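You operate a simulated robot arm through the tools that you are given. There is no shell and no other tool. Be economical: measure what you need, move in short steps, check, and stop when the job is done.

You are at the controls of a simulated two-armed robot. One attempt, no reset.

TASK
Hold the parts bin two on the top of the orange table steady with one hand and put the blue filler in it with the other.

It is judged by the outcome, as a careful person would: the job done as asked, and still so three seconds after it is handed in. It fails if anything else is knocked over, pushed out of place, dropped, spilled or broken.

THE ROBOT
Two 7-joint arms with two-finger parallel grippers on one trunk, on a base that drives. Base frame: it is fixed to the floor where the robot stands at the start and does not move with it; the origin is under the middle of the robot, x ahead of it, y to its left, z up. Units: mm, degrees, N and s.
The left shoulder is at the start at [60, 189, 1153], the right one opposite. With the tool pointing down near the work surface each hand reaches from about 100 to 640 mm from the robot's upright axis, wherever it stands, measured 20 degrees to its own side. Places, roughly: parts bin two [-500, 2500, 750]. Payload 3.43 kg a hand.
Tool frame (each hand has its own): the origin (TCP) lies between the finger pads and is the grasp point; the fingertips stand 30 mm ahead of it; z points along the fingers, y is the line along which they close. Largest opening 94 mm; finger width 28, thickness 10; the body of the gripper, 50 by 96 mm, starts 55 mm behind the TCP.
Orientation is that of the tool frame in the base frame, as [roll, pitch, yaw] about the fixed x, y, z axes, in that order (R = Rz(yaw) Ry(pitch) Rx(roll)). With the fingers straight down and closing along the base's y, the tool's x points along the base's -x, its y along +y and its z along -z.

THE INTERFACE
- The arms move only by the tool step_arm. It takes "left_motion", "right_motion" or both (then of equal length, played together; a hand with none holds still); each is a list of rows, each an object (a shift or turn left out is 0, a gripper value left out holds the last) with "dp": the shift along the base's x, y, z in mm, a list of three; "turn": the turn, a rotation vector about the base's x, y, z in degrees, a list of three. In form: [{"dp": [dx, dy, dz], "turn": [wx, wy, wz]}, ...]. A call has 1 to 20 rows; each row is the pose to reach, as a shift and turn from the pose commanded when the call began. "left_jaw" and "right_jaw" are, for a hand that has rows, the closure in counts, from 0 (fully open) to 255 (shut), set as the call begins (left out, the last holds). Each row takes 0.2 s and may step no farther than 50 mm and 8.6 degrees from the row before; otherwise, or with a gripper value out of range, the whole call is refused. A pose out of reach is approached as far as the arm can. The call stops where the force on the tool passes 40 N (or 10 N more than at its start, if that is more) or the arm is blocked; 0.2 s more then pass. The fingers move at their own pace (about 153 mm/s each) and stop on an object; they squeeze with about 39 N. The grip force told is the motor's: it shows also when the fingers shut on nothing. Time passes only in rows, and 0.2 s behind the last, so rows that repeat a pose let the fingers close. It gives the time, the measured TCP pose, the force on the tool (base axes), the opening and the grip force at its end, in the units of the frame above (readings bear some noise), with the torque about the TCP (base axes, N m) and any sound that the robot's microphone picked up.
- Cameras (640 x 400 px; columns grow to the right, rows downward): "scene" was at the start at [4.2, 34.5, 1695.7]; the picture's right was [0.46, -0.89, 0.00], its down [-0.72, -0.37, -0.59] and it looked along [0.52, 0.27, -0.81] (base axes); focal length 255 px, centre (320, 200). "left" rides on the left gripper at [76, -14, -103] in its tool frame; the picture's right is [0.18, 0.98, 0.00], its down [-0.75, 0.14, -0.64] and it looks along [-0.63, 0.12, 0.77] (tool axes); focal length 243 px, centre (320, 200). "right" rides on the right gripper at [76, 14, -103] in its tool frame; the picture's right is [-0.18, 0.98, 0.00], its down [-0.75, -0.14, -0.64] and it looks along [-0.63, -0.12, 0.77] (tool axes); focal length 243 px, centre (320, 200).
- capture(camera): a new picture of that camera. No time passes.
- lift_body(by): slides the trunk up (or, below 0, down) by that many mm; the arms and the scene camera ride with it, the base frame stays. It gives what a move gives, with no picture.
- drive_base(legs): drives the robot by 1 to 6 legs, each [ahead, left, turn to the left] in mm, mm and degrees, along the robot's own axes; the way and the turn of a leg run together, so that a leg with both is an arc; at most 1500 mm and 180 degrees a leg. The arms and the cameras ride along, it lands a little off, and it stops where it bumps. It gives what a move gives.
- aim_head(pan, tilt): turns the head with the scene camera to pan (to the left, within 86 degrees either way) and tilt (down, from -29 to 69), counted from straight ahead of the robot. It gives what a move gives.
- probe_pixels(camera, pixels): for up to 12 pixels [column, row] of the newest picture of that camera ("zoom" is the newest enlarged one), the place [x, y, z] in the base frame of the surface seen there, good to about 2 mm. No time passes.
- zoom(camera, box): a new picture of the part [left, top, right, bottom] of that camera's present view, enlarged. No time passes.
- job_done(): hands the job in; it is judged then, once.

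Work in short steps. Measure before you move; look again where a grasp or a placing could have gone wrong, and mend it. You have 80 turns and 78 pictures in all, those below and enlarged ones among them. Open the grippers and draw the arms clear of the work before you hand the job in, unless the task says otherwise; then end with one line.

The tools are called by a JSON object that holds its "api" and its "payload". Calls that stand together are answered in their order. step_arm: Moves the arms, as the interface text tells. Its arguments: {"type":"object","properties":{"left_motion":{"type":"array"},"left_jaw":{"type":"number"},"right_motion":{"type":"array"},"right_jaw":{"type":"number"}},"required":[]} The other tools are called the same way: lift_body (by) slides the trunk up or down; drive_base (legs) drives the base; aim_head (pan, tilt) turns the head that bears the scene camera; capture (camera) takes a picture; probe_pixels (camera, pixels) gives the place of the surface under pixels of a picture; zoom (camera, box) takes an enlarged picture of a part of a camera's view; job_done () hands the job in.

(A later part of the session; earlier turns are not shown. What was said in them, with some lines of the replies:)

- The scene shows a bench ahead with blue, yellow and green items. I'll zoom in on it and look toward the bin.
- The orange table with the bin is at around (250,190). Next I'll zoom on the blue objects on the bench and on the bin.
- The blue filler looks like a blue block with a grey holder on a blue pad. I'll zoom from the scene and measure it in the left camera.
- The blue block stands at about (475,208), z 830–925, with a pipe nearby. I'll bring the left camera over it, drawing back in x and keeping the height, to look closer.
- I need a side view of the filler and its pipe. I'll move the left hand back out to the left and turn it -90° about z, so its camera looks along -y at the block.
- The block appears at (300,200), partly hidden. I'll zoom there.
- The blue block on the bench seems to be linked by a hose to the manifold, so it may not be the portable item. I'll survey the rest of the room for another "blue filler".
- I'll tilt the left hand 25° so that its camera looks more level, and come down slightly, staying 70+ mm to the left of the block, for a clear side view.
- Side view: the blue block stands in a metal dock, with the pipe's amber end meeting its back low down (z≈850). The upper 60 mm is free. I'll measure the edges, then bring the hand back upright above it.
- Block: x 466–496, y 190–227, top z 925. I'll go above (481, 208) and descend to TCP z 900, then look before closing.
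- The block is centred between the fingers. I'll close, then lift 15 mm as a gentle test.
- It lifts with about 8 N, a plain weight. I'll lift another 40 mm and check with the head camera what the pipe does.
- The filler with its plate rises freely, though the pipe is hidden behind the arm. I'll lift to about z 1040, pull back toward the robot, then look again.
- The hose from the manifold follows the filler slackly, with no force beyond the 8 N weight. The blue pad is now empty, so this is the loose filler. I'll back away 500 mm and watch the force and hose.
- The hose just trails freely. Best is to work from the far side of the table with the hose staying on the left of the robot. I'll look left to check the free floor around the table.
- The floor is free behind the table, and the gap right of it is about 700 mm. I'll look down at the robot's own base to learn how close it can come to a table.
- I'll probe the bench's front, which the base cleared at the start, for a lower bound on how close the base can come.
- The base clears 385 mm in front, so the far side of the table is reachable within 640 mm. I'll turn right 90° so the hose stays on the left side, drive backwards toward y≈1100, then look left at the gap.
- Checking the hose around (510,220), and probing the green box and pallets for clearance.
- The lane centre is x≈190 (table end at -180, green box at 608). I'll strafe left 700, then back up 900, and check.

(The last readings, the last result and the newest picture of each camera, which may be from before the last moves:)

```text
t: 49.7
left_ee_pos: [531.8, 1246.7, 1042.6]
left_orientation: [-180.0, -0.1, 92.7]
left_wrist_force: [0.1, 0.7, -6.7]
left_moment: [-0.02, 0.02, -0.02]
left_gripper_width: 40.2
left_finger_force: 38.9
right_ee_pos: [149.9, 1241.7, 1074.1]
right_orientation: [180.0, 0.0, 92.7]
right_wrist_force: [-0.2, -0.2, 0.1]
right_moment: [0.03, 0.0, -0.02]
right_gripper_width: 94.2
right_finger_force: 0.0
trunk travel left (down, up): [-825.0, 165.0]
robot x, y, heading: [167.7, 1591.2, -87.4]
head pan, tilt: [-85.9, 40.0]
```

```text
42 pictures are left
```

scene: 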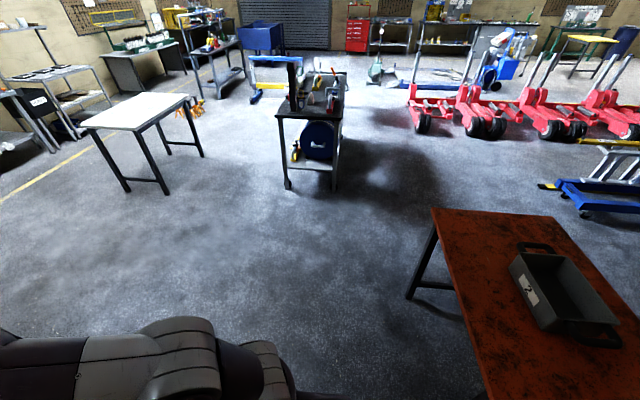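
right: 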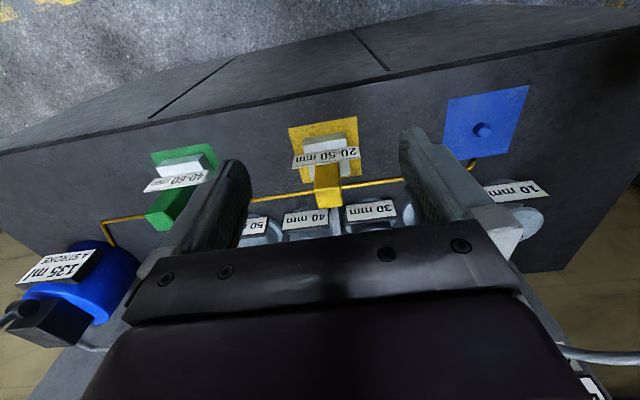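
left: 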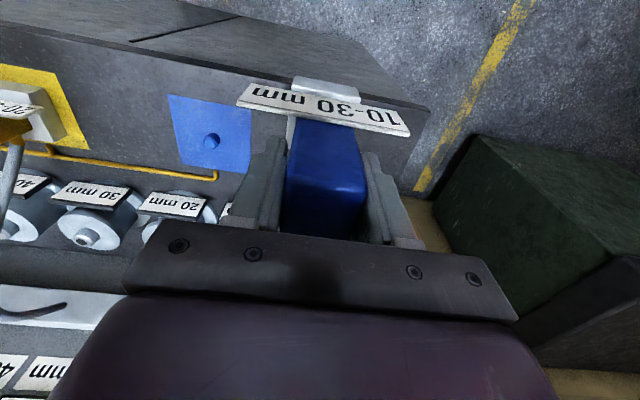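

The table and bin are now visible to the right; table end x≈-185. I'll fix the heading, back up to about y≈2600, and check the space behind.

{"api": "drive_base", "payload": {"legs": [[0, 20, -2.6], [-1000, 0, 0]]}}

{"api": "aim_head", "payload": {"pan": 86, "tilt": 50}}

{"api": "capture", "payload": {"camera": "scene"}}

{"api": "aim_head", "payload": {"pan": -86, "tilt": 50}}

{"api": "capture", "payload": {"camera": "scene"}}

```text
t: 55.3
left_ee_pos: [535.6, 2237.4, 1043.1]
left_orientation: [179.9, -0.1, 89.2]
left_wrist_force: [0.1, -0.1, -7.7]
left_moment: [0.0, 0.04, 0.01]
left_gripper_width: 40.2
left_finger_force: 39.1
right_ee_pos: [152.8, 2255.9, 1072.1]
right_orientation: [180.0, -0.1, 89.3]
right_wrist_force: [0.1, 0.0, -0.5]
right_moment: [-0.01, -0.01, -0.03]
right_gripper_width: 94.1
right_finger_force: 0.0
trunk travel left (down, up): [-825.0, 165.0]
robot x, y, heading: [193.1, 2604.1, -90.8]
head pan, tilt: [-85.9, 40.0]
```

```text
t: 57.9
left_ee_pos: [536.4, 2237.1, 1043.1]
left_orientation: [179.9, -0.1, 89.2]
left_wrist_force: [-0.3, -0.5, -7.7]
left_moment: [-0.03, -0.01, -0.02]
left_gripper_width: 40.3
left_finger_force: 38.9
right_ee_pos: [153.7, 2256.8, 1074.9]
right_orientation: [-180.0, 0.0, 89.2]
right_wrist_force: [0.4, -0.2, 0.6]
right_moment: [-0.04, 0.02, -0.01]
right_gripper_width: 93.9
right_finger_force: 0.2
trunk travel left (down, up): [-825.0, 165.0]
robot x, y, heading: [193.4, 2602.3, -91.1]
head pan, tilt: [85.9, 50.0]
```

```text
41 pictures are left
```

scene: 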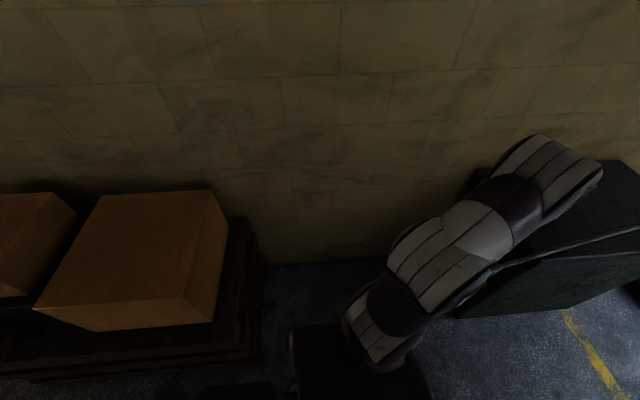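

```text
t: 60.5
left_ee_pos: [535.5, 2236.2, 1042.7]
left_orientation: [-179.9, 0.0, 89.2]
left_wrist_force: [0.4, -0.7, -8.2]
left_moment: [-0.02, 0.02, -0.01]
left_gripper_width: 40.3
left_finger_force: 39.5
right_ee_pos: [155.2, 2256.5, 1074.3]
right_orientation: [-179.9, 0.0, 89.2]
right_wrist_force: [0.5, -0.8, 0.2]
right_moment: [0.04, 0.01, -0.01]
right_gripper_width: 93.6
right_finger_force: 0.0
trunk travel left (down, up): [-825.0, 165.0]
robot x, y, heading: [186.1, 2603.2, -90.5]
head pan, tilt: [-85.9, 50.0]
```

```text
40 pictures are left
```

scene: 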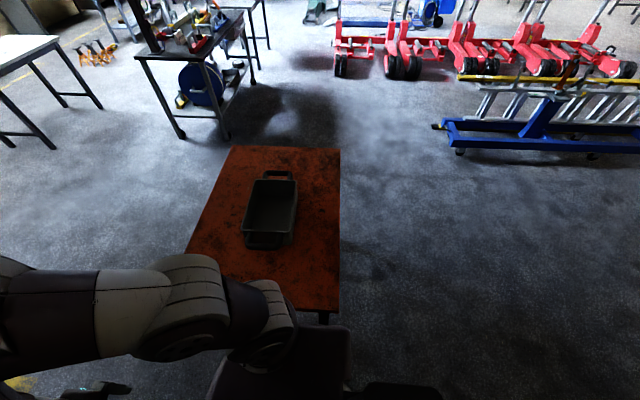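

The table, bin and far floor are clear here. I'll measure the bin, its handles and the table edge.

{"api": "probe_pixels", "payload": {"camera": "scene", "pixels": [[262, 243], [278, 173], [293, 185], [294, 225], [253, 182], [243, 232], [270, 205], [339, 200], [339, 300], [232, 150], [266, 236], [296, 205]]}}

{"api": "zoom", "payload": {"camera": "scene", "box": [220, 155, 320, 260]}}

{"api": "probe_pixels", "payload": {"camera": "scene", "pixels": [[200, 380], [260, 380], [330, 340], [380, 390], [300, 395], [345, 350]]}}

```text
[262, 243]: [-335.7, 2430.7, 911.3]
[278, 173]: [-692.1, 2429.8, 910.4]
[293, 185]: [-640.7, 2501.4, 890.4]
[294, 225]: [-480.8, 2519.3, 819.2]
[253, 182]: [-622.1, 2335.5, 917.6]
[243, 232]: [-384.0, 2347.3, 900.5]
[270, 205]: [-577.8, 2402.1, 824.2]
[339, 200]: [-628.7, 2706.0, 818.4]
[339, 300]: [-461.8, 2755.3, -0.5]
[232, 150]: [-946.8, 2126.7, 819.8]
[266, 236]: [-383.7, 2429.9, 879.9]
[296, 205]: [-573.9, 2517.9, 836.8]
```

```text
3.81 times, centred on (270, 208) of scene
```

zoom: 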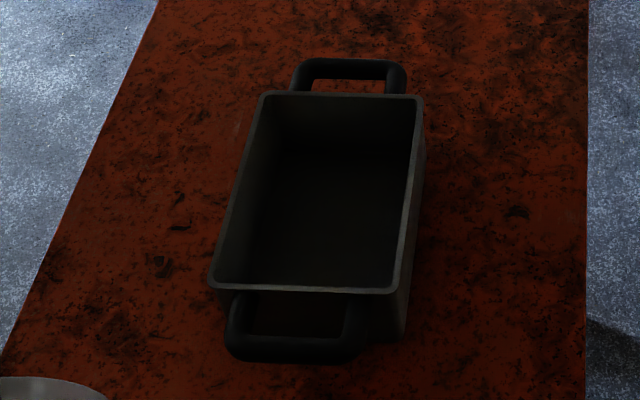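

```text
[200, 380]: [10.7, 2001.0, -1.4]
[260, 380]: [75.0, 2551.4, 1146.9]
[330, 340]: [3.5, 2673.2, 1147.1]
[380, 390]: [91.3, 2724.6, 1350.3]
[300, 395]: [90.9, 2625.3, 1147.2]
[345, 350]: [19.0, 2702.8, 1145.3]
```

Bin: centre (-512, 2430), rim z≈902–917, handles at x≈-335 and -690; far table edge y≈2706. To learn my base's size I'll tip the right hand back 48° so that its camera sees the floor and base below me.

{"api": "step_arm", "payload": {"right_motion": [{"turn": [8, 0, 0]}, {"turn": [16, 0, 0]}, {"turn": [24, 0, 0]}, {"turn": [32, 0, 0]}, {"turn": [40, 0, 0]}, {"turn": [48, 0, 0]}]}}

{"api": "capture", "payload": {"camera": "right"}}

```text
t: 61.9
left_ee_pos: [535.9, 2236.7, 1041.9]
left_orientation: [-180.0, -0.2, 89.1]
left_wrist_force: [0.2, 0.0, -8.2]
left_moment: [-0.02, -0.02, 0.0]
left_gripper_width: 40.2
left_finger_force: 38.7
right_ee_pos: [125.0, 2364.0, 1003.2]
right_orientation: [-179.3, -47.1, 88.8]
right_wrist_force: [-0.4, 0.6, 0.0]
right_moment: [-0.03, 0.0, -0.01]
right_gripper_width: 94.2
right_finger_force: 0.1
right hand out of reach, approached as far as the arm can: row 4, 5, 6
trunk travel left (down, up): [-825.0, 165.0]
robot x, y, heading: [187.4, 2604.3, -90.9]
head pan, tilt: [-85.9, 50.0]
```

```text
38 pictures are left
```

right: 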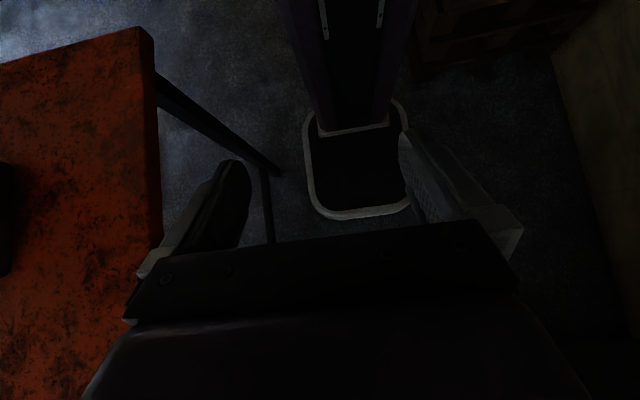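

The base is a rounded plate around the column. I'll probe its extent.

{"api": "probe_pixels", "payload": {"camera": "right", "pixels": [[355, 215], [310, 160], [405, 200], [355, 170], [306, 130], [345, 134], [330, 60], [390, 100], [360, 208], [265, 170], [268, 230]]}}

```text
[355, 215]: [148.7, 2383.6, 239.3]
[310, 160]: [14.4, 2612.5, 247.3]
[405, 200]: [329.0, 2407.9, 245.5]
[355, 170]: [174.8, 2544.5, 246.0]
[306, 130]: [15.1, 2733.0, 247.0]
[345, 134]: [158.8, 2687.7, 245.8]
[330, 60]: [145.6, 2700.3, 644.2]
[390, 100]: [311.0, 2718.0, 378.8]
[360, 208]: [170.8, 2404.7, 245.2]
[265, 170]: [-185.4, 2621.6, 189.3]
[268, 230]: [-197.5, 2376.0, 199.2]
```

The base is only 247 mm high and 221 mm ahead of the axis, so I can stand at about y≈2960 on the far side. I'll level the right hand, back up 360, then strafe right behind the table.

{"api": "step_arm", "payload": {"right_motion": [{"turn": [-8, 0, 0]}, {"turn": [-16, 0, 0]}, {"turn": [-24, 0, 0]}, {"turn": [-32, 0, 0]}, {"turn": [-40, 0, 0]}, {"turn": [-48, 0, 0]}, {"turn": [-48, 0, 0]}]}}

{"api": "drive_base", "payload": {"legs": [[-390, 0, 0.8], [0, -500, 0]]}}

{"api": "aim_head", "payload": {"pan": -40, "tilt": 50}}

{"api": "capture", "payload": {"camera": "scene"}}

```text
t: 63.3
left_ee_pos: [534.5, 2238.8, 1044.1]
left_orientation: [-179.9, -0.1, 89.2]
left_wrist_force: [0.3, 0.2, -8.4]
left_moment: [-0.01, 0.0, 0.01]
left_gripper_width: 40.3
left_finger_force: 38.4
right_ee_pos: [129.6, 2351.3, 1006.2]
right_orientation: [179.4, -2.6, 89.3]
right_wrist_force: [-0.1, -1.8, 0.8]
right_moment: [0.26, -0.09, 0.04]
right_gripper_width: 94.2
right_finger_force: 0.0
trunk travel left (down, up): [-825.0, 165.0]
robot x, y, heading: [193.2, 2601.6, -90.7]
head pan, tilt: [-85.9, 50.0]
stopped in row 6 (right hand): the force on the tool passed its limit at 77 N (the readings are from after the stop); the commanded pose is now the measured one
```

```text
t: 68.4
left_ee_pos: [16.6, 2640.8, 1042.8]
left_orientation: [-180.0, -0.1, 89.2]
left_wrist_force: [-0.3, -0.8, -8.3]
left_moment: [-0.04, 0.01, 0.01]
left_gripper_width: 40.2
left_finger_force: 38.6
right_ee_pos: [-389.3, 2753.0, 1005.1]
right_orientation: [179.4, -2.6, 89.2]
right_wrist_force: [-1.3, -4.8, 0.4]
right_moment: [0.55, -0.04, 0.01]
right_gripper_width: 94.0
right_finger_force: 0.1
trunk travel left (down, up): [-825.0, 165.0]
robot x, y, heading: [-329.3, 3007.8, -91.0]
head pan, tilt: [-85.9, 50.0]
```

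```text
t: 69.5
left_ee_pos: [17.3, 2641.1, 1043.3]
left_orientation: [180.0, -0.2, 89.2]
left_wrist_force: [-0.3, 0.4, -8.2]
left_moment: [-0.05, -0.02, 0.0]
left_gripper_width: 40.4
left_finger_force: 38.8
right_ee_pos: [-388.3, 2753.7, 1006.5]
right_orientation: [179.3, -2.6, 89.2]
right_wrist_force: [-1.1, -2.7, -0.2]
right_moment: [0.19, -0.05, 0.06]
right_gripper_width: 94.0
right_finger_force: 0.0
trunk travel left (down, up): [-825.0, 165.0]
robot x, y, heading: [-331.8, 3004.8, -90.9]
head pan, tilt: [-40.0, 50.0]
```

```text
37 pictures are left
```

scene: 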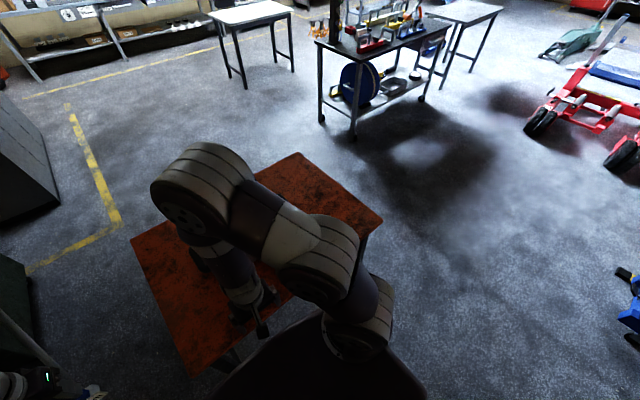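

The right hand bumped something of my own (probably the chest) while levelling. I'll move it ahead and up clear of the body, then continue the strafe to x≈-590.

{"api": "step_arm", "payload": {"right_motion": [{"dp": [0, -30, 15]}, {"dp": [0, -60, 30]}, {"dp": [0, -90, 50]}, {"dp": [-10, -100, 70], "turn": [-2.5, 0, 0]}]}}

{"api": "drive_base", "payload": {"legs": [[0, -262, 0.9]]}}

{"api": "aim_head", "payload": {"pan": 0, "tilt": 55}}

{"api": "capture", "payload": {"camera": "scene"}}

{"api": "capture", "payload": {"camera": "right"}}

```text
t: 70.5
left_ee_pos: [17.1, 2641.9, 1042.5]
left_orientation: [179.9, -0.1, 89.3]
left_wrist_force: [0.0, 0.1, -8.6]
left_moment: [0.0, 0.0, 0.0]
left_gripper_width: 40.4
left_finger_force: 39.4
right_ee_pos: [-396.9, 2653.3, 1076.3]
right_orientation: [179.4, -0.1, 89.3]
right_wrist_force: [-0.3, -0.5, 0.3]
right_moment: [-0.01, 0.0, -0.03]
right_gripper_width: 94.2
right_finger_force: 0.0
trunk travel left (down, up): [-825.0, 165.0]
robot x, y, heading: [-329.5, 3007.1, -90.6]
head pan, tilt: [-40.0, 50.0]
```

```text
t: 72.4
left_ee_pos: [-237.7, 2648.5, 1042.9]
left_orientation: [-180.0, -0.1, 90.2]
left_wrist_force: [0.7, -0.1, -8.2]
left_moment: [-0.05, 0.01, -0.02]
left_gripper_width: 40.5
left_finger_force: 39.1
right_ee_pos: [-651.3, 2653.8, 1075.8]
right_orientation: [179.4, -0.1, 90.3]
right_wrist_force: [-0.3, 0.0, 0.1]
right_moment: [-0.01, 0.05, 0.0]
right_gripper_width: 94.1
right_finger_force: 0.1
trunk travel left (down, up): [-825.0, 165.0]
robot x, y, heading: [-587.0, 3011.4, -89.9]
head pan, tilt: [-40.0, 50.0]
```

```text
t: 73.5
left_ee_pos: [-238.4, 2648.9, 1042.5]
left_orientation: [-179.9, -0.1, 90.1]
left_wrist_force: [0.5, 0.1, -8.1]
left_moment: [-0.07, 0.03, 0.0]
left_gripper_width: 40.5
left_finger_force: 39.0
right_ee_pos: [-651.8, 2653.4, 1075.9]
right_orientation: [179.5, -0.1, 90.3]
right_wrist_force: [-0.3, -0.4, -0.3]
right_moment: [0.01, -0.01, 0.0]
right_gripper_width: 94.0
right_finger_force: 0.1
trunk travel left (down, up): [-825.0, 165.0]
robot x, y, heading: [-589.5, 3008.3, -89.8]
head pan, tilt: [0.0, 55.0]
```

```text
36 pictures are left
```

scene: 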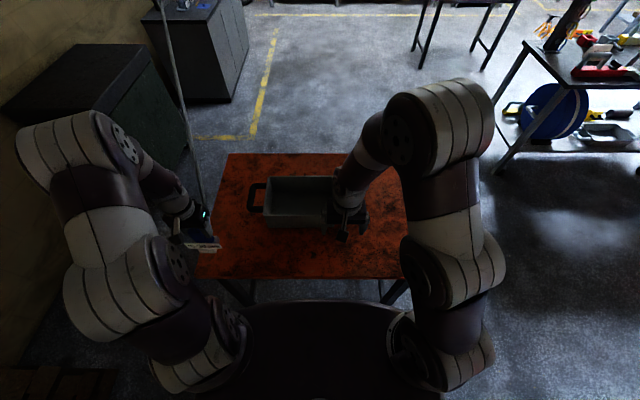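

```text
35 pictures are left
```

right: 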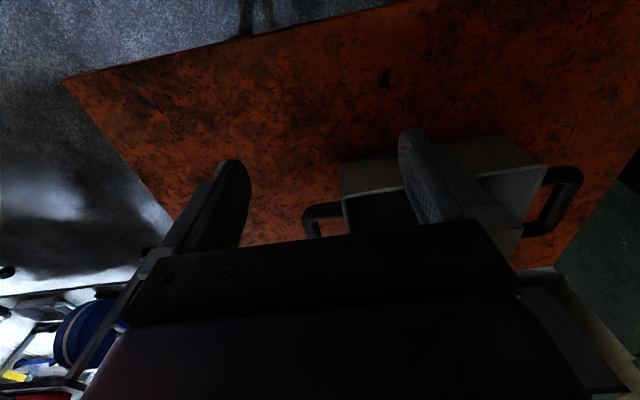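

The hose runs clear of the table. I'll measure the near-right handle (pixel 320,215 in the right view) and the bin rim from here.

{"api": "zoom", "payload": {"camera": "right", "box": [260, 110, 600, 260]}}

{"api": "probe_pixels", "payload": {"camera": "right", "pixels": [[307, 215], [310, 230], [320, 210], [335, 206], [345, 200], [347, 215], [342, 165], [360, 192], [390, 190], [545, 170], [500, 140], [530, 210]]}}

```text
1.88 times, centred on (430, 185) of right
```

zoom: 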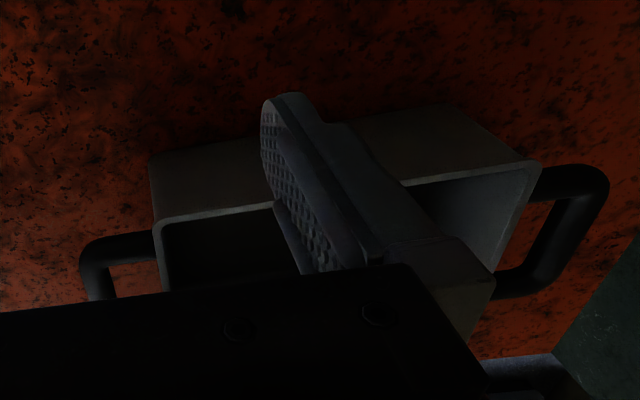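

```text
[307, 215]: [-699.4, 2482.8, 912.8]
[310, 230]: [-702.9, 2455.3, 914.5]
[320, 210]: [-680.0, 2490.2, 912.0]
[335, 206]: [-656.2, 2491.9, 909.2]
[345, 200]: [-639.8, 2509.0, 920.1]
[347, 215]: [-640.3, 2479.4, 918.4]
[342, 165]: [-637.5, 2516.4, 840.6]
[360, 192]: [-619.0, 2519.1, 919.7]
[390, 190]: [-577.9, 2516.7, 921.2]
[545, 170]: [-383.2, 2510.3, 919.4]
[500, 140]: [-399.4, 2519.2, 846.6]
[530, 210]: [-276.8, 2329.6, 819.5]
```

Handle bar: centre x≈-694, y 2375–2485, z≈903, bin rim z 920 with wall at x=-641, so a 43 mm gap. I'll drive 40 ahead, then bring the right hand over the bar with the jaws partly closed to about 60 mm.

{"api": "drive_base", "payload": {"legs": [[40, 0, -0.1]]}}

{"api": "step_arm", "payload": {"right_motion": [{"dp": [-20, -40, 0]}, {"dp": [-42, -80, 0]}, {"dp": [-42, -120, 0]}, {"dp": [-42, -160, 0]}, {"dp": [-42, -183, -20]}, {"dp": [-42, -183, -60]}, {"dp": [-42, -183, -90]}, {"dp": [-42, -183, -90]}], "right_jaw": 92}}

{"api": "capture", "payload": {"camera": "right"}}

```text
t: 74.4
left_ee_pos: [-239.1, 2614.0, 1043.7]
left_orientation: [-179.9, 0.2, 90.1]
left_wrist_force: [-0.2, 1.6, -8.0]
left_moment: [-0.03, 0.02, 0.0]
left_gripper_width: 40.2
left_finger_force: 39.3
right_ee_pos: [-652.6, 2620.8, 1077.8]
right_orientation: [179.5, 0.2, 90.1]
right_wrist_force: [-0.3, 0.8, 0.8]
right_moment: [-0.05, 0.01, 0.01]
right_gripper_width: 93.9
right_finger_force: 0.0
trunk travel left (down, up): [-825.0, 165.0]
robot x, y, heading: [-591.3, 2969.9, -89.9]
head pan, tilt: [0.0, 55.0]
```

```text
t: 76.2
left_ee_pos: [-238.4, 2610.9, 1042.8]
left_orientation: [-179.9, -0.1, 90.1]
left_wrist_force: [-0.8, -0.2, -7.9]
left_moment: [0.0, 0.04, 0.03]
left_gripper_width: 40.4
left_finger_force: 38.6
right_ee_pos: [-696.9, 2434.5, 985.5]
right_orientation: [179.4, -0.1, 90.2]
right_wrist_force: [-0.6, 0.3, -0.2]
right_moment: [0.0, 0.05, 0.0]
right_gripper_width: 60.2
right_finger_force: 0.1
trunk travel left (down, up): [-825.0, 165.0]
robot x, y, heading: [-591.9, 2975.6, -90.0]
head pan, tilt: [0.0, 55.0]
```

```text
33 pictures are left
```

right: 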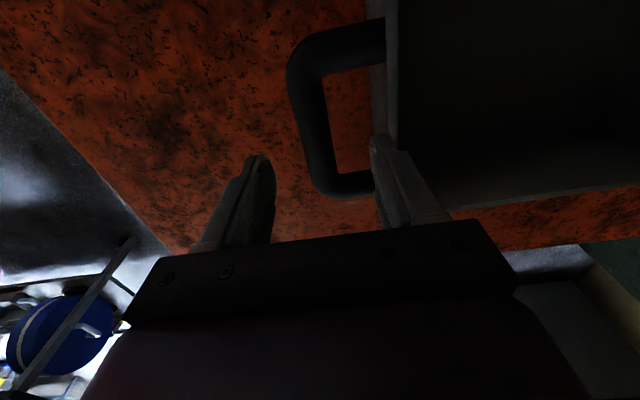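

The handle loop is clear in view; I'll probe the bar edges and bin wall here.

{"api": "probe_pixels", "payload": {"camera": "right", "pixels": [[298, 100], [310, 110], [322, 110], [310, 150], [330, 170], [312, 70], [340, 35], [355, 185], [391, 100], [395, 130], [375, 110]]}}

```text
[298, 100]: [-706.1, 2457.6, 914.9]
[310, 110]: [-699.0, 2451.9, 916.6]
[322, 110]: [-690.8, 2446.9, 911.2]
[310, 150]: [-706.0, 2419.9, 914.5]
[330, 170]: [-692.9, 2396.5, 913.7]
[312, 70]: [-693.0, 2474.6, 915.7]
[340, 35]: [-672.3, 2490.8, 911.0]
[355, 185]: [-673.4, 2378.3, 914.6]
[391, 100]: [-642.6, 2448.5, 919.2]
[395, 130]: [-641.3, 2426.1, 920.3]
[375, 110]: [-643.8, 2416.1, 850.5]
```

Bar centre x≈-699, z≈906; the TCP is at -697. I'll descend 79 mm and close on the bar.

{"api": "step_arm", "payload": {"right_motion": [{"dp": [-2, 0, -20]}, {"dp": [-2, 0, -40]}, {"dp": [-2, 0, -60]}, {"dp": [-2, 0, -79]}, {"dp": [-2, 0, -79]}]}}

{"api": "step_arm", "payload": {"right_motion": [{"dp": [0, 0, 0]}, {"dp": [0, 0, 0]}, {"dp": [0, 0, 0]}, {"dp": [0, 0, 0]}], "right_jaw": 255}}

{"api": "capture", "payload": {"camera": "right"}}

{"api": "capture", "payload": {"camera": "scene"}}

```text
t: 77.4
left_ee_pos: [-237.4, 2610.3, 1044.0]
left_orientation: [-179.8, -0.1, 90.2]
left_wrist_force: [-0.2, 0.4, -8.6]
left_moment: [-0.02, 0.01, 0.02]
left_gripper_width: 40.3
left_finger_force: 39.1
right_ee_pos: [-698.1, 2431.3, 905.0]
right_orientation: [179.3, -0.1, 90.2]
right_wrist_force: [0.2, -0.4, 0.2]
right_moment: [-0.02, -0.01, 0.01]
right_gripper_width: 60.2
right_finger_force: 0.1
trunk travel left (down, up): [-825.0, 165.0]
robot x, y, heading: [-588.3, 2970.6, -90.1]
head pan, tilt: [0.0, 55.0]
```

```text
t: 78.4
left_ee_pos: [-238.6, 2610.0, 1043.4]
left_orientation: [-180.0, -0.1, 90.2]
left_wrist_force: [0.3, 0.2, -8.4]
left_moment: [-0.02, 0.0, -0.05]
left_gripper_width: 40.2
left_finger_force: 38.7
right_ee_pos: [-696.4, 2433.1, 906.2]
right_orientation: [179.3, -0.1, 90.2]
right_wrist_force: [-1.2, 1.9, -0.7]
right_moment: [-0.03, 0.02, 0.52]
right_gripper_width: 29.1
right_finger_force: 39.6
trunk travel left (down, up): [-825.0, 165.0]
robot x, y, heading: [-589.6, 2970.6, -90.0]
head pan, tilt: [0.0, 55.0]
```

```text
32 pictures are left
```

right: 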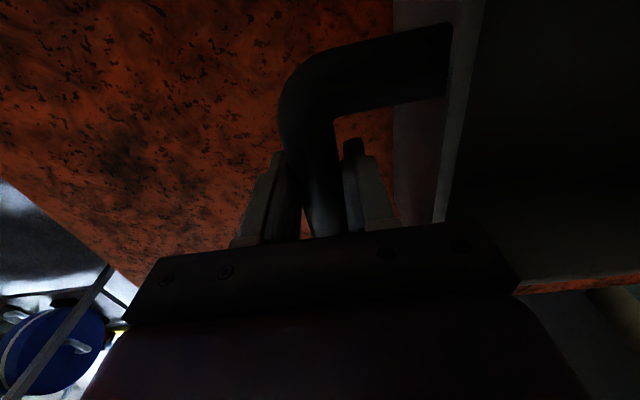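

```text
31 pictures are left
```

scene: 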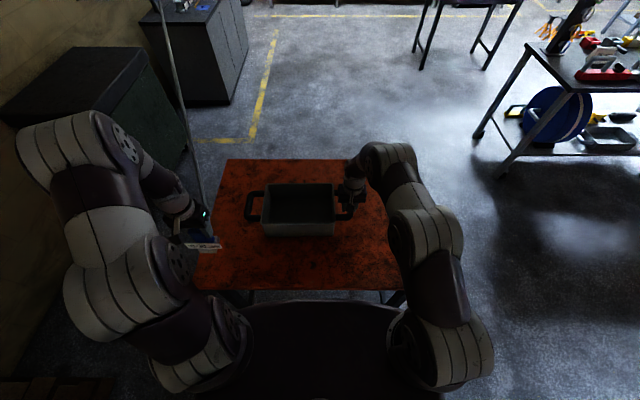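

The bar is gripped (29 mm, 39 N) and the bin hasn't moved. Now the left hand: raise 40 mm, then carry the filler over the bin to about (-500, 2440).

{"api": "step_arm", "payload": {"left_motion": [{"dp": [0, 0, 40]}, {"dp": [-40, -30, 40]}, {"dp": [-80, -60, 40]}, {"dp": [-120, -90, 40]}, {"dp": [-160, -110, 40]}, {"dp": [-200, -130, 40]}, {"dp": [-235, -150, 40]}, {"dp": [-262, -170, 40]}, {"dp": [-262, -170, 40]}]}}

{"api": "capture", "payload": {"camera": "left"}}

{"api": "capture", "payload": {"camera": "scene"}}

```text
t: 80.4
left_ee_pos: [-502.3, 2441.7, 1082.7]
left_orientation: [180.0, -0.1, 90.2]
left_wrist_force: [-0.7, 0.5, -8.0]
left_moment: [-0.01, 0.03, 0.02]
left_gripper_width: 40.3
left_finger_force: 39.1
right_ee_pos: [-699.4, 2432.4, 906.4]
right_orientation: [179.4, 0.0, 90.2]
right_wrist_force: [0.2, 0.6, 0.6]
right_moment: [0.26, 0.1, 0.36]
right_gripper_width: 28.8
right_finger_force: 39.2
trunk travel left (down, up): [-825.0, 165.0]
robot x, y, heading: [-585.7, 2973.0, -90.0]
head pan, tilt: [0.0, 55.0]
```

```text
30 pictures are left
```

left: 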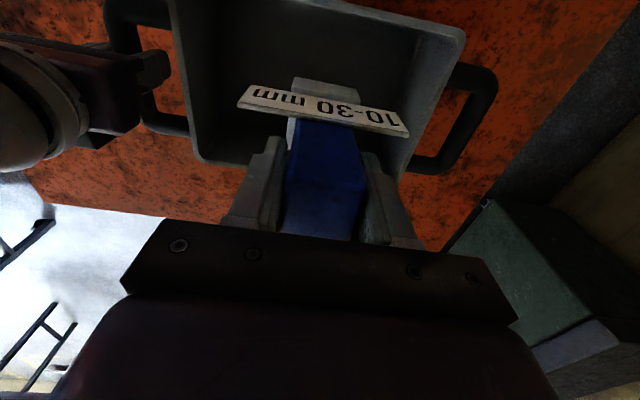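

```text
29 pictures are left
```

scene: 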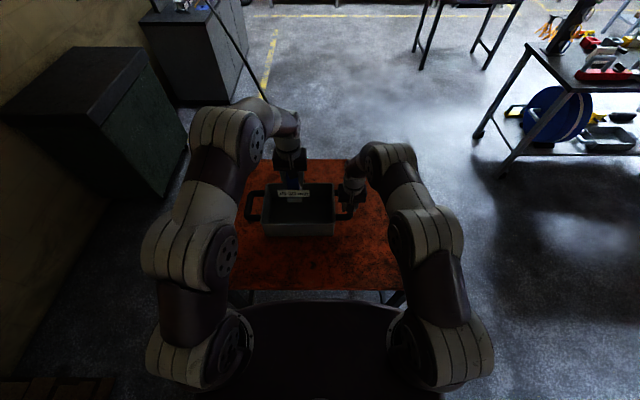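

The filler hangs above the bin. I'll probe the foot, plate and bin walls before lowering.

{"api": "probe_pixels", "payload": {"camera": "left", "pixels": [[298, 82], [355, 92], [325, 80], [240, 100], [405, 130], [325, 85], [200, 155], [395, 175], [250, 60], [400, 30], [460, 40], [178, 60]]}}

{"api": "zoom", "payload": {"camera": "left", "box": [160, 0, 500, 220]}}

```text
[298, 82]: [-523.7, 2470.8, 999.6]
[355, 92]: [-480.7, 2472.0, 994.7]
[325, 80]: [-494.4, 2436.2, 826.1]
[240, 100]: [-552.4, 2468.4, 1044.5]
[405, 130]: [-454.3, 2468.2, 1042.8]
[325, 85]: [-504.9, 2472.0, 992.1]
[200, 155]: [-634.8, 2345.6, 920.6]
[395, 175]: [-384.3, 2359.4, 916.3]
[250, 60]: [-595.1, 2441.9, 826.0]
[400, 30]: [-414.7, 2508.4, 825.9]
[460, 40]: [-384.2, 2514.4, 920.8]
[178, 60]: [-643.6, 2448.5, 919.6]
```

```text
1.82 times, centred on (330, 110) of left
```

zoom: 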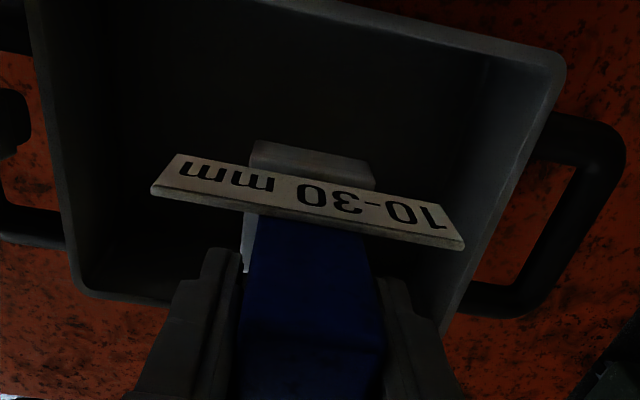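

Everything fits: foot bottom ≈983, bin floor 826, footprint well inside the walls. I'll lower 150 mm first.

{"api": "step_arm", "payload": {"left_motion": [{"dp": [0, 0, -25]}, {"dp": [0, 0, -50]}, {"dp": [0, 0, -75]}, {"dp": [0, 0, -100]}, {"dp": [0, 0, -125]}, {"dp": [0, 0, -140]}, {"dp": [0, 0, -148]}, {"dp": [0, 0, -148]}]}}

{"api": "capture", "payload": {"camera": "left"}}

```text
t: 82.2
left_ee_pos: [-500.7, 2442.3, 933.5]
left_orientation: [179.9, -0.1, 90.1]
left_wrist_force: [-0.3, 0.0, -8.4]
left_moment: [0.0, 0.0, -0.02]
left_gripper_width: 40.1
left_finger_force: 38.7
right_ee_pos: [-698.0, 2432.1, 905.3]
right_orientation: [179.4, -0.1, 90.3]
right_wrist_force: [-1.1, 1.6, 1.5]
right_moment: [0.17, 0.01, 0.24]
right_gripper_width: 28.9
right_finger_force: 38.7
trunk travel left (down, up): [-825.0, 165.0]
robot x, y, heading: [-590.1, 2970.3, -89.9]
head pan, tilt: [0.0, 55.0]
```

```text
27 pictures are left
```

left: 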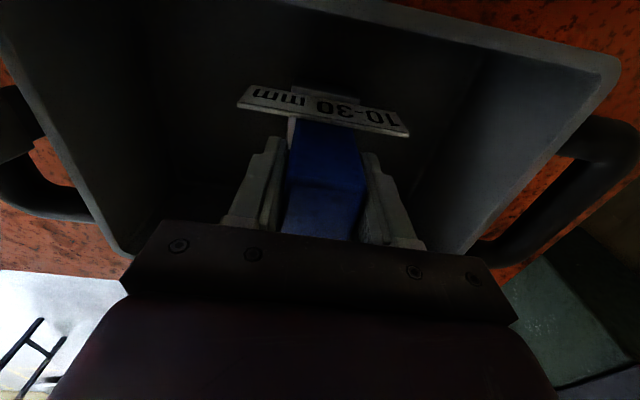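

Still free (-8 N), about 8 mm to go. I'll step down 1–2 mm per row, then read the force.

{"api": "step_arm", "payload": {"left_motion": [{"dp": [0, 0, -2]}, {"dp": [0, 0, -4]}, {"dp": [0, 0, -5]}, {"dp": [0, 0, -6]}, {"dp": [0, 0, -7]}, {"dp": [0, 0, -7]}]}}

```text
t: 83.6
left_ee_pos: [-502.5, 2439.3, 928.2]
left_orientation: [179.9, 0.0, 90.1]
left_wrist_force: [0.3, -0.1, -8.6]
left_moment: [-0.02, -0.01, -0.03]
left_gripper_width: 40.0
left_finger_force: 39.2
right_ee_pos: [-698.0, 2432.4, 905.3]
right_orientation: [179.5, 0.0, 90.2]
right_wrist_force: [-1.9, 1.5, 0.6]
right_moment: [0.03, 0.0, 0.24]
right_gripper_width: 29.0
right_finger_force: 39.2
trunk travel left (down, up): [-825.0, 165.0]
robot x, y, heading: [-587.0, 2971.1, -89.7]
head pan, tilt: [0.0, 55.0]
```

Not in contact yet; I'll step down further in 1 mm rows.

{"api": "step_arm", "payload": {"left_motion": [{"dp": [0, 0, -1]}, {"dp": [0, 0, -2]}, {"dp": [0, 0, -3]}, {"dp": [0, 0, -4]}, {"dp": [0, 0, -4]}]}}

```text
t: 84.8
left_ee_pos: [-501.9, 2441.1, 926.5]
left_orientation: [180.0, 0.3, 90.0]
left_wrist_force: [2.5, 8.3, 26.5]
left_moment: [0.45, 0.05, -0.23]
left_gripper_width: 40.1
left_finger_force: 39.3
right_ee_pos: [-698.2, 2434.3, 907.0]
right_orientation: [179.3, 0.0, 90.2]
right_wrist_force: [-0.8, -5.9, -8.3]
right_moment: [-0.03, 0.07, -0.26]
right_gripper_width: 29.2
right_finger_force: 39.2
trunk travel left (down, up): [-825.0, 165.0]
robot x, y, heading: [-590.8, 2969.3, -90.0]
head pan, tilt: [0.0, 55.0]
```

Contact is made (+26 N). I'll ease up 2 mm, then open.

{"api": "step_arm", "payload": {"left_motion": [{"dp": [0, 0, 1]}, {"dp": [0, 0, 2.5]}, {"dp": [0, 0, 2.5]}]}}

{"api": "step_arm", "payload": {"left_motion": [{"dp": [0, 0, 0]}, {"dp": [0, 0, 0]}, {"dp": [0, 0, 0]}], "left_jaw": 40}}

{"api": "capture", "payload": {"camera": "left"}}

```text
t: 85.6
left_ee_pos: [-501.5, 2440.7, 927.1]
left_orientation: [179.9, -0.1, 90.0]
left_wrist_force: [-0.8, -5.5, 4.1]
left_moment: [-0.76, 0.06, 0.0]
left_gripper_width: 40.2
left_finger_force: 38.9
right_ee_pos: [-698.4, 2433.9, 905.8]
right_orientation: [179.2, -0.2, 90.1]
right_wrist_force: [-2.5, 4.8, 0.0]
right_moment: [0.09, 0.04, 0.32]
right_gripper_width: 29.0
right_finger_force: 39.4
trunk travel left (down, up): [-825.0, 165.0]
robot x, y, heading: [-591.0, 2969.4, -90.0]
head pan, tilt: [0.0, 55.0]
```

```text
t: 86.4
left_ee_pos: [-502.0, 2440.6, 927.5]
left_orientation: [179.9, -0.2, 90.1]
left_wrist_force: [-0.7, -0.5, 0.9]
left_moment: [-0.01, 0.03, 0.02]
left_gripper_width: 79.0
left_finger_force: 0.1
right_ee_pos: [-699.3, 2433.4, 906.5]
right_orientation: [179.3, -0.2, 90.3]
right_wrist_force: [-3.2, 1.3, 0.0]
right_moment: [0.83, 0.05, 0.32]
right_gripper_width: 29.2
right_finger_force: 38.8
trunk travel left (down, up): [-825.0, 165.0]
robot x, y, heading: [-587.0, 2974.0, -89.9]
head pan, tilt: [0.0, 55.0]
```

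```text
26 pictures are left
```

left: 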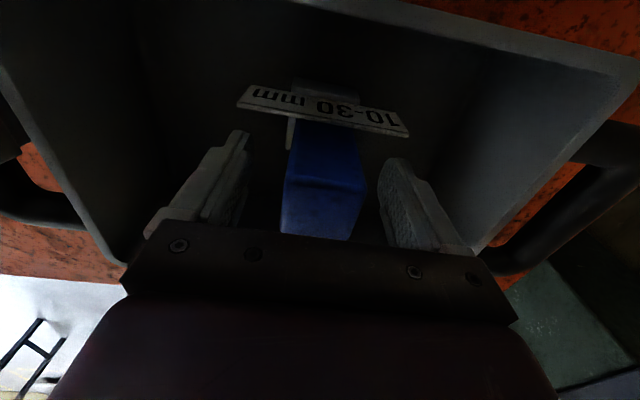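

The filler stands upright and is released. I'll raise the left hand straight up 140 mm and look.

{"api": "step_arm", "payload": {"left_motion": [{"dp": [0, 0, 15]}, {"dp": [0, 0, 30]}, {"dp": [0, 0, 50]}, {"dp": [0, 0, 80]}, {"dp": [0, 0, 110]}, {"dp": [0, 0, 140]}, {"dp": [0, 20, 140]}]}}

{"api": "capture", "payload": {"camera": "left"}}

{"api": "capture", "payload": {"camera": "scene"}}

```text
t: 88.0
left_ee_pos: [-503.1, 2458.0, 1068.3]
left_orientation: [180.0, -0.1, 90.1]
left_wrist_force: [0.4, 0.2, -0.5]
left_moment: [0.01, 0.0, 0.03]
left_gripper_width: 79.3
left_finger_force: 0.0
right_ee_pos: [-699.0, 2433.0, 904.8]
right_orientation: [179.2, -0.1, 90.2]
right_wrist_force: [-2.8, 0.5, -0.7]
right_moment: [-0.44, -0.21, 0.07]
right_gripper_width: 29.1
right_finger_force: 38.6
trunk travel left (down, up): [-825.0, 165.0]
robot x, y, heading: [-586.9, 2971.9, -90.3]
head pan, tilt: [0.0, 55.0]
```

```text
25 pictures are left
```

left: 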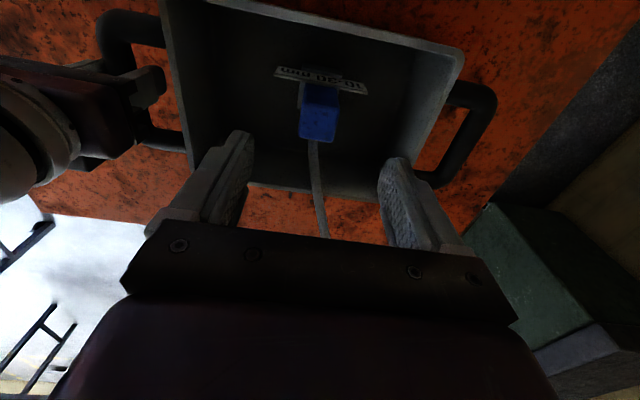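

```text
24 pictures are left
```

scene: 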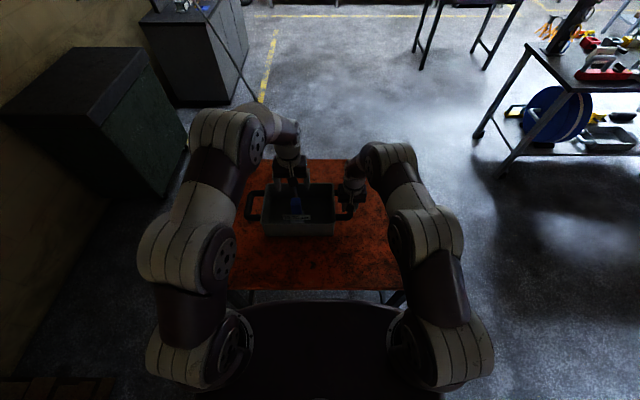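

The filler stands in the bin. I'll draw the left hand back, then open the right jaws only to about 60 mm and raise it.

{"api": "step_arm", "payload": {"left_motion": [{"dp": [40, 30, 0]}, {"dp": [80, 60, 0]}, {"dp": [120, 90, 0]}, {"dp": [150, 120, 0]}]}}

{"api": "step_arm", "payload": {"right_motion": [{"dp": [0, 0, 0]}, {"dp": [0, 0, 0]}, {"dp": [0, 0, 0]}], "right_jaw": 92}}

{"api": "step_arm", "payload": {"right_motion": [{"dp": [0, 0, 15]}, {"dp": [0, 0, 30]}, {"dp": [0, 0, 50]}, {"dp": [0, 0, 80]}, {"dp": [0, 0, 110]}, {"dp": [0, 0, 150]}, {"dp": [-20, 40, 160]}, {"dp": [-40, 80, 160]}, {"dp": [-40, 120, 160]}, {"dp": [-40, 160, 160]}]}}

{"api": "capture", "payload": {"camera": "scene"}}

{"api": "zoom", "payload": {"camera": "scene", "box": [230, 160, 370, 250]}}

```text
t: 89.0
left_ee_pos: [-350.1, 2579.0, 1066.9]
left_orientation: [-179.9, -0.1, 90.2]
left_wrist_force: [-0.3, 0.7, 0.2]
left_moment: [0.01, 0.02, -0.03]
left_gripper_width: 79.2
left_finger_force: 0.1
right_ee_pos: [-698.8, 2433.3, 906.1]
right_orientation: [179.3, 0.0, 90.1]
right_wrist_force: [-2.1, 3.4, -0.3]
right_moment: [-0.52, 0.19, 0.04]
right_gripper_width: 28.9
right_finger_force: 39.4
trunk travel left (down, up): [-825.0, 165.0]
robot x, y, heading: [-587.1, 2976.0, -89.9]
head pan, tilt: [0.0, 55.0]
```

```text
t: 89.8
left_ee_pos: [-350.6, 2578.9, 1067.0]
left_orientation: [179.9, -0.1, 90.1]
left_wrist_force: [-1.2, 0.5, -0.6]
left_moment: [0.02, -0.01, 0.02]
left_gripper_width: 79.2
left_finger_force: 0.1
right_ee_pos: [-697.6, 2432.7, 907.0]
right_orientation: [179.4, -0.1, 90.2]
right_wrist_force: [-0.3, -0.1, 0.4]
right_moment: [-0.01, 0.0, -0.02]
right_gripper_width: 60.2
right_finger_force: 0.0
trunk travel left (down, up): [-825.0, 165.0]
robot x, y, heading: [-589.9, 2974.1, -89.9]
head pan, tilt: [0.0, 55.0]
```

```text
t: 92.0
left_ee_pos: [-351.8, 2579.8, 1067.9]
left_orientation: [180.0, -0.1, 90.0]
left_wrist_force: [-0.4, -0.6, -0.6]
left_moment: [-0.02, -0.01, -0.03]
left_gripper_width: 79.5
left_finger_force: 0.1
right_ee_pos: [-739.1, 2593.0, 1068.3]
right_orientation: [179.3, -0.1, 90.2]
right_wrist_force: [-0.7, 0.6, -0.4]
right_moment: [-0.04, 0.01, 0.02]
right_gripper_width: 60.0
right_finger_force: 0.0
trunk travel left (down, up): [-825.0, 165.0]
robot x, y, heading: [-588.5, 2968.0, -90.0]
head pan, tilt: [0.0, 55.0]
```

```text
23 pictures are left
```

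scene: 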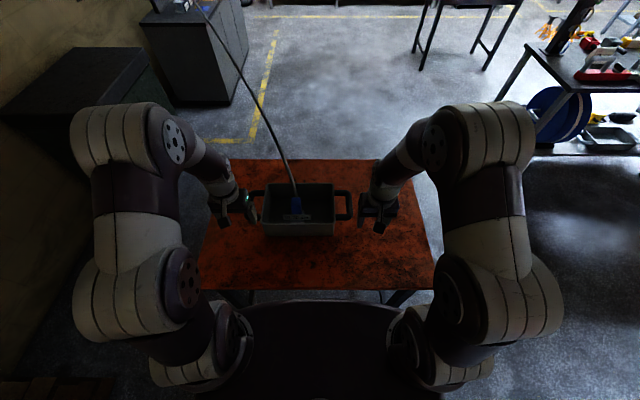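

```text
4.44 times, centred on (300, 205) of scene
```

zoom: 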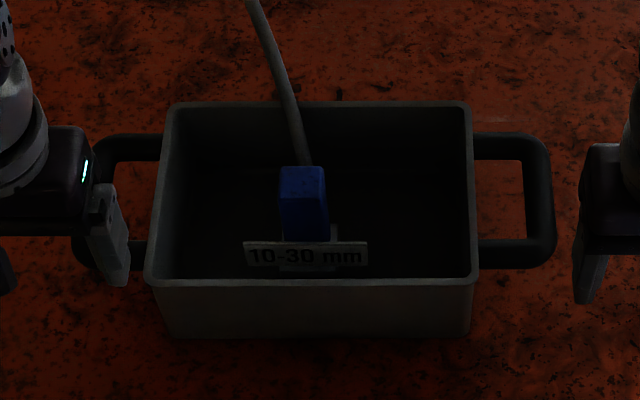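

The filler stands in bin two, the bin is where it was, and both hands are off. I'll open both grippers fully and draw them farther back.

{"api": "step_arm", "payload": {"left_motion": [{"dp": [20, 20, 0]}, {"dp": [50, 40, 0]}, {"dp": [80, 60, 0]}, {"dp": [80, 60, 0]}], "left_jaw": 0, "right_motion": [{"dp": [-20, 20, 0]}, {"dp": [-40, 40, 0]}, {"dp": [-50, 60, 0]}, {"dp": [-50, 60, 0]}], "right_jaw": 0}}

{"api": "capture", "payload": {"camera": "scene"}}

{"api": "probe_pixels", "payload": {"camera": "scene", "pixels": [[295, 200], [300, 210], [349, 205], [252, 205]]}}

{"api": "zoom", "payload": {"camera": "scene", "box": [120, 0, 280, 100]}}

```text
t: 93.0
left_ee_pos: [-269.7, 2638.5, 1066.1]
left_orientation: [-180.0, -0.1, 90.1]
left_wrist_force: [-0.3, 0.2, -0.1]
left_moment: [-0.01, -0.02, -0.02]
left_gripper_width: 94.0
left_finger_force: 0.1
right_ee_pos: [-788.3, 2652.9, 1068.5]
right_orientation: [179.4, -0.1, 90.2]
right_wrist_force: [0.0, -0.8, 0.3]
right_moment: [0.01, -0.02, 0.02]
right_gripper_width: 94.2
right_finger_force: 0.0
trunk travel left (down, up): [-825.0, 165.0]
robot x, y, heading: [-588.6, 2972.3, -89.9]
head pan, tilt: [0.0, 55.0]
```

```text
21 pictures are left
```

scene: 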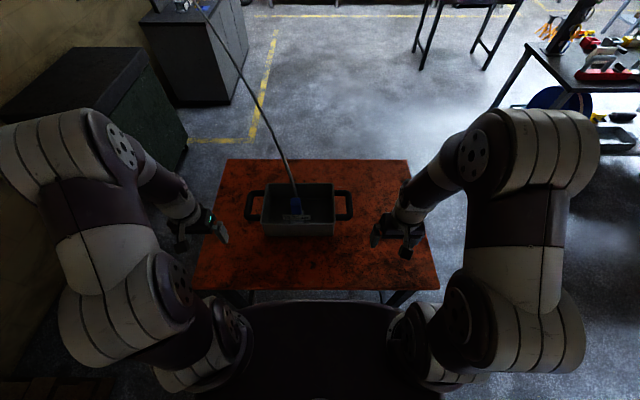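

```text
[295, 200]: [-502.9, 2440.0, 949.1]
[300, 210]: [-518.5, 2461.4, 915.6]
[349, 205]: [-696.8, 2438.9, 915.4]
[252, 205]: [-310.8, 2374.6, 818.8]
```

```text
4.00 times, centred on (200, 50) of scene
```

zoom: 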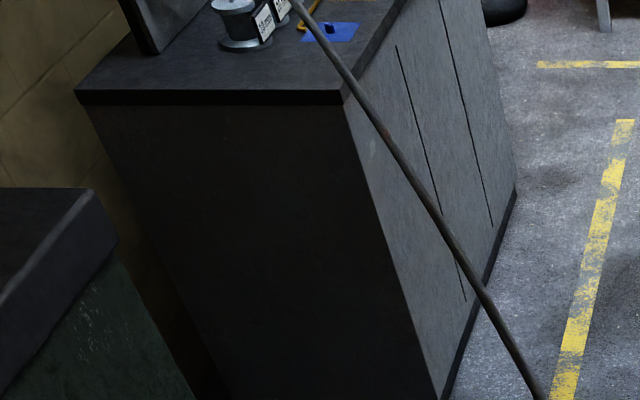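

The filler is steady at (-503, 2440) with its top at z 949. The bin handle is at its original place, and the grippers are open and clear, so I'm handing in.

{"api": "job_done", "payload": {}}

```text
The job is handed in.
```

The blue filler is standing upright in parts bin two on the orange table, put there with the left hand while the right hand held the bin by its handle. Its hose is still attached to the bench it came from.
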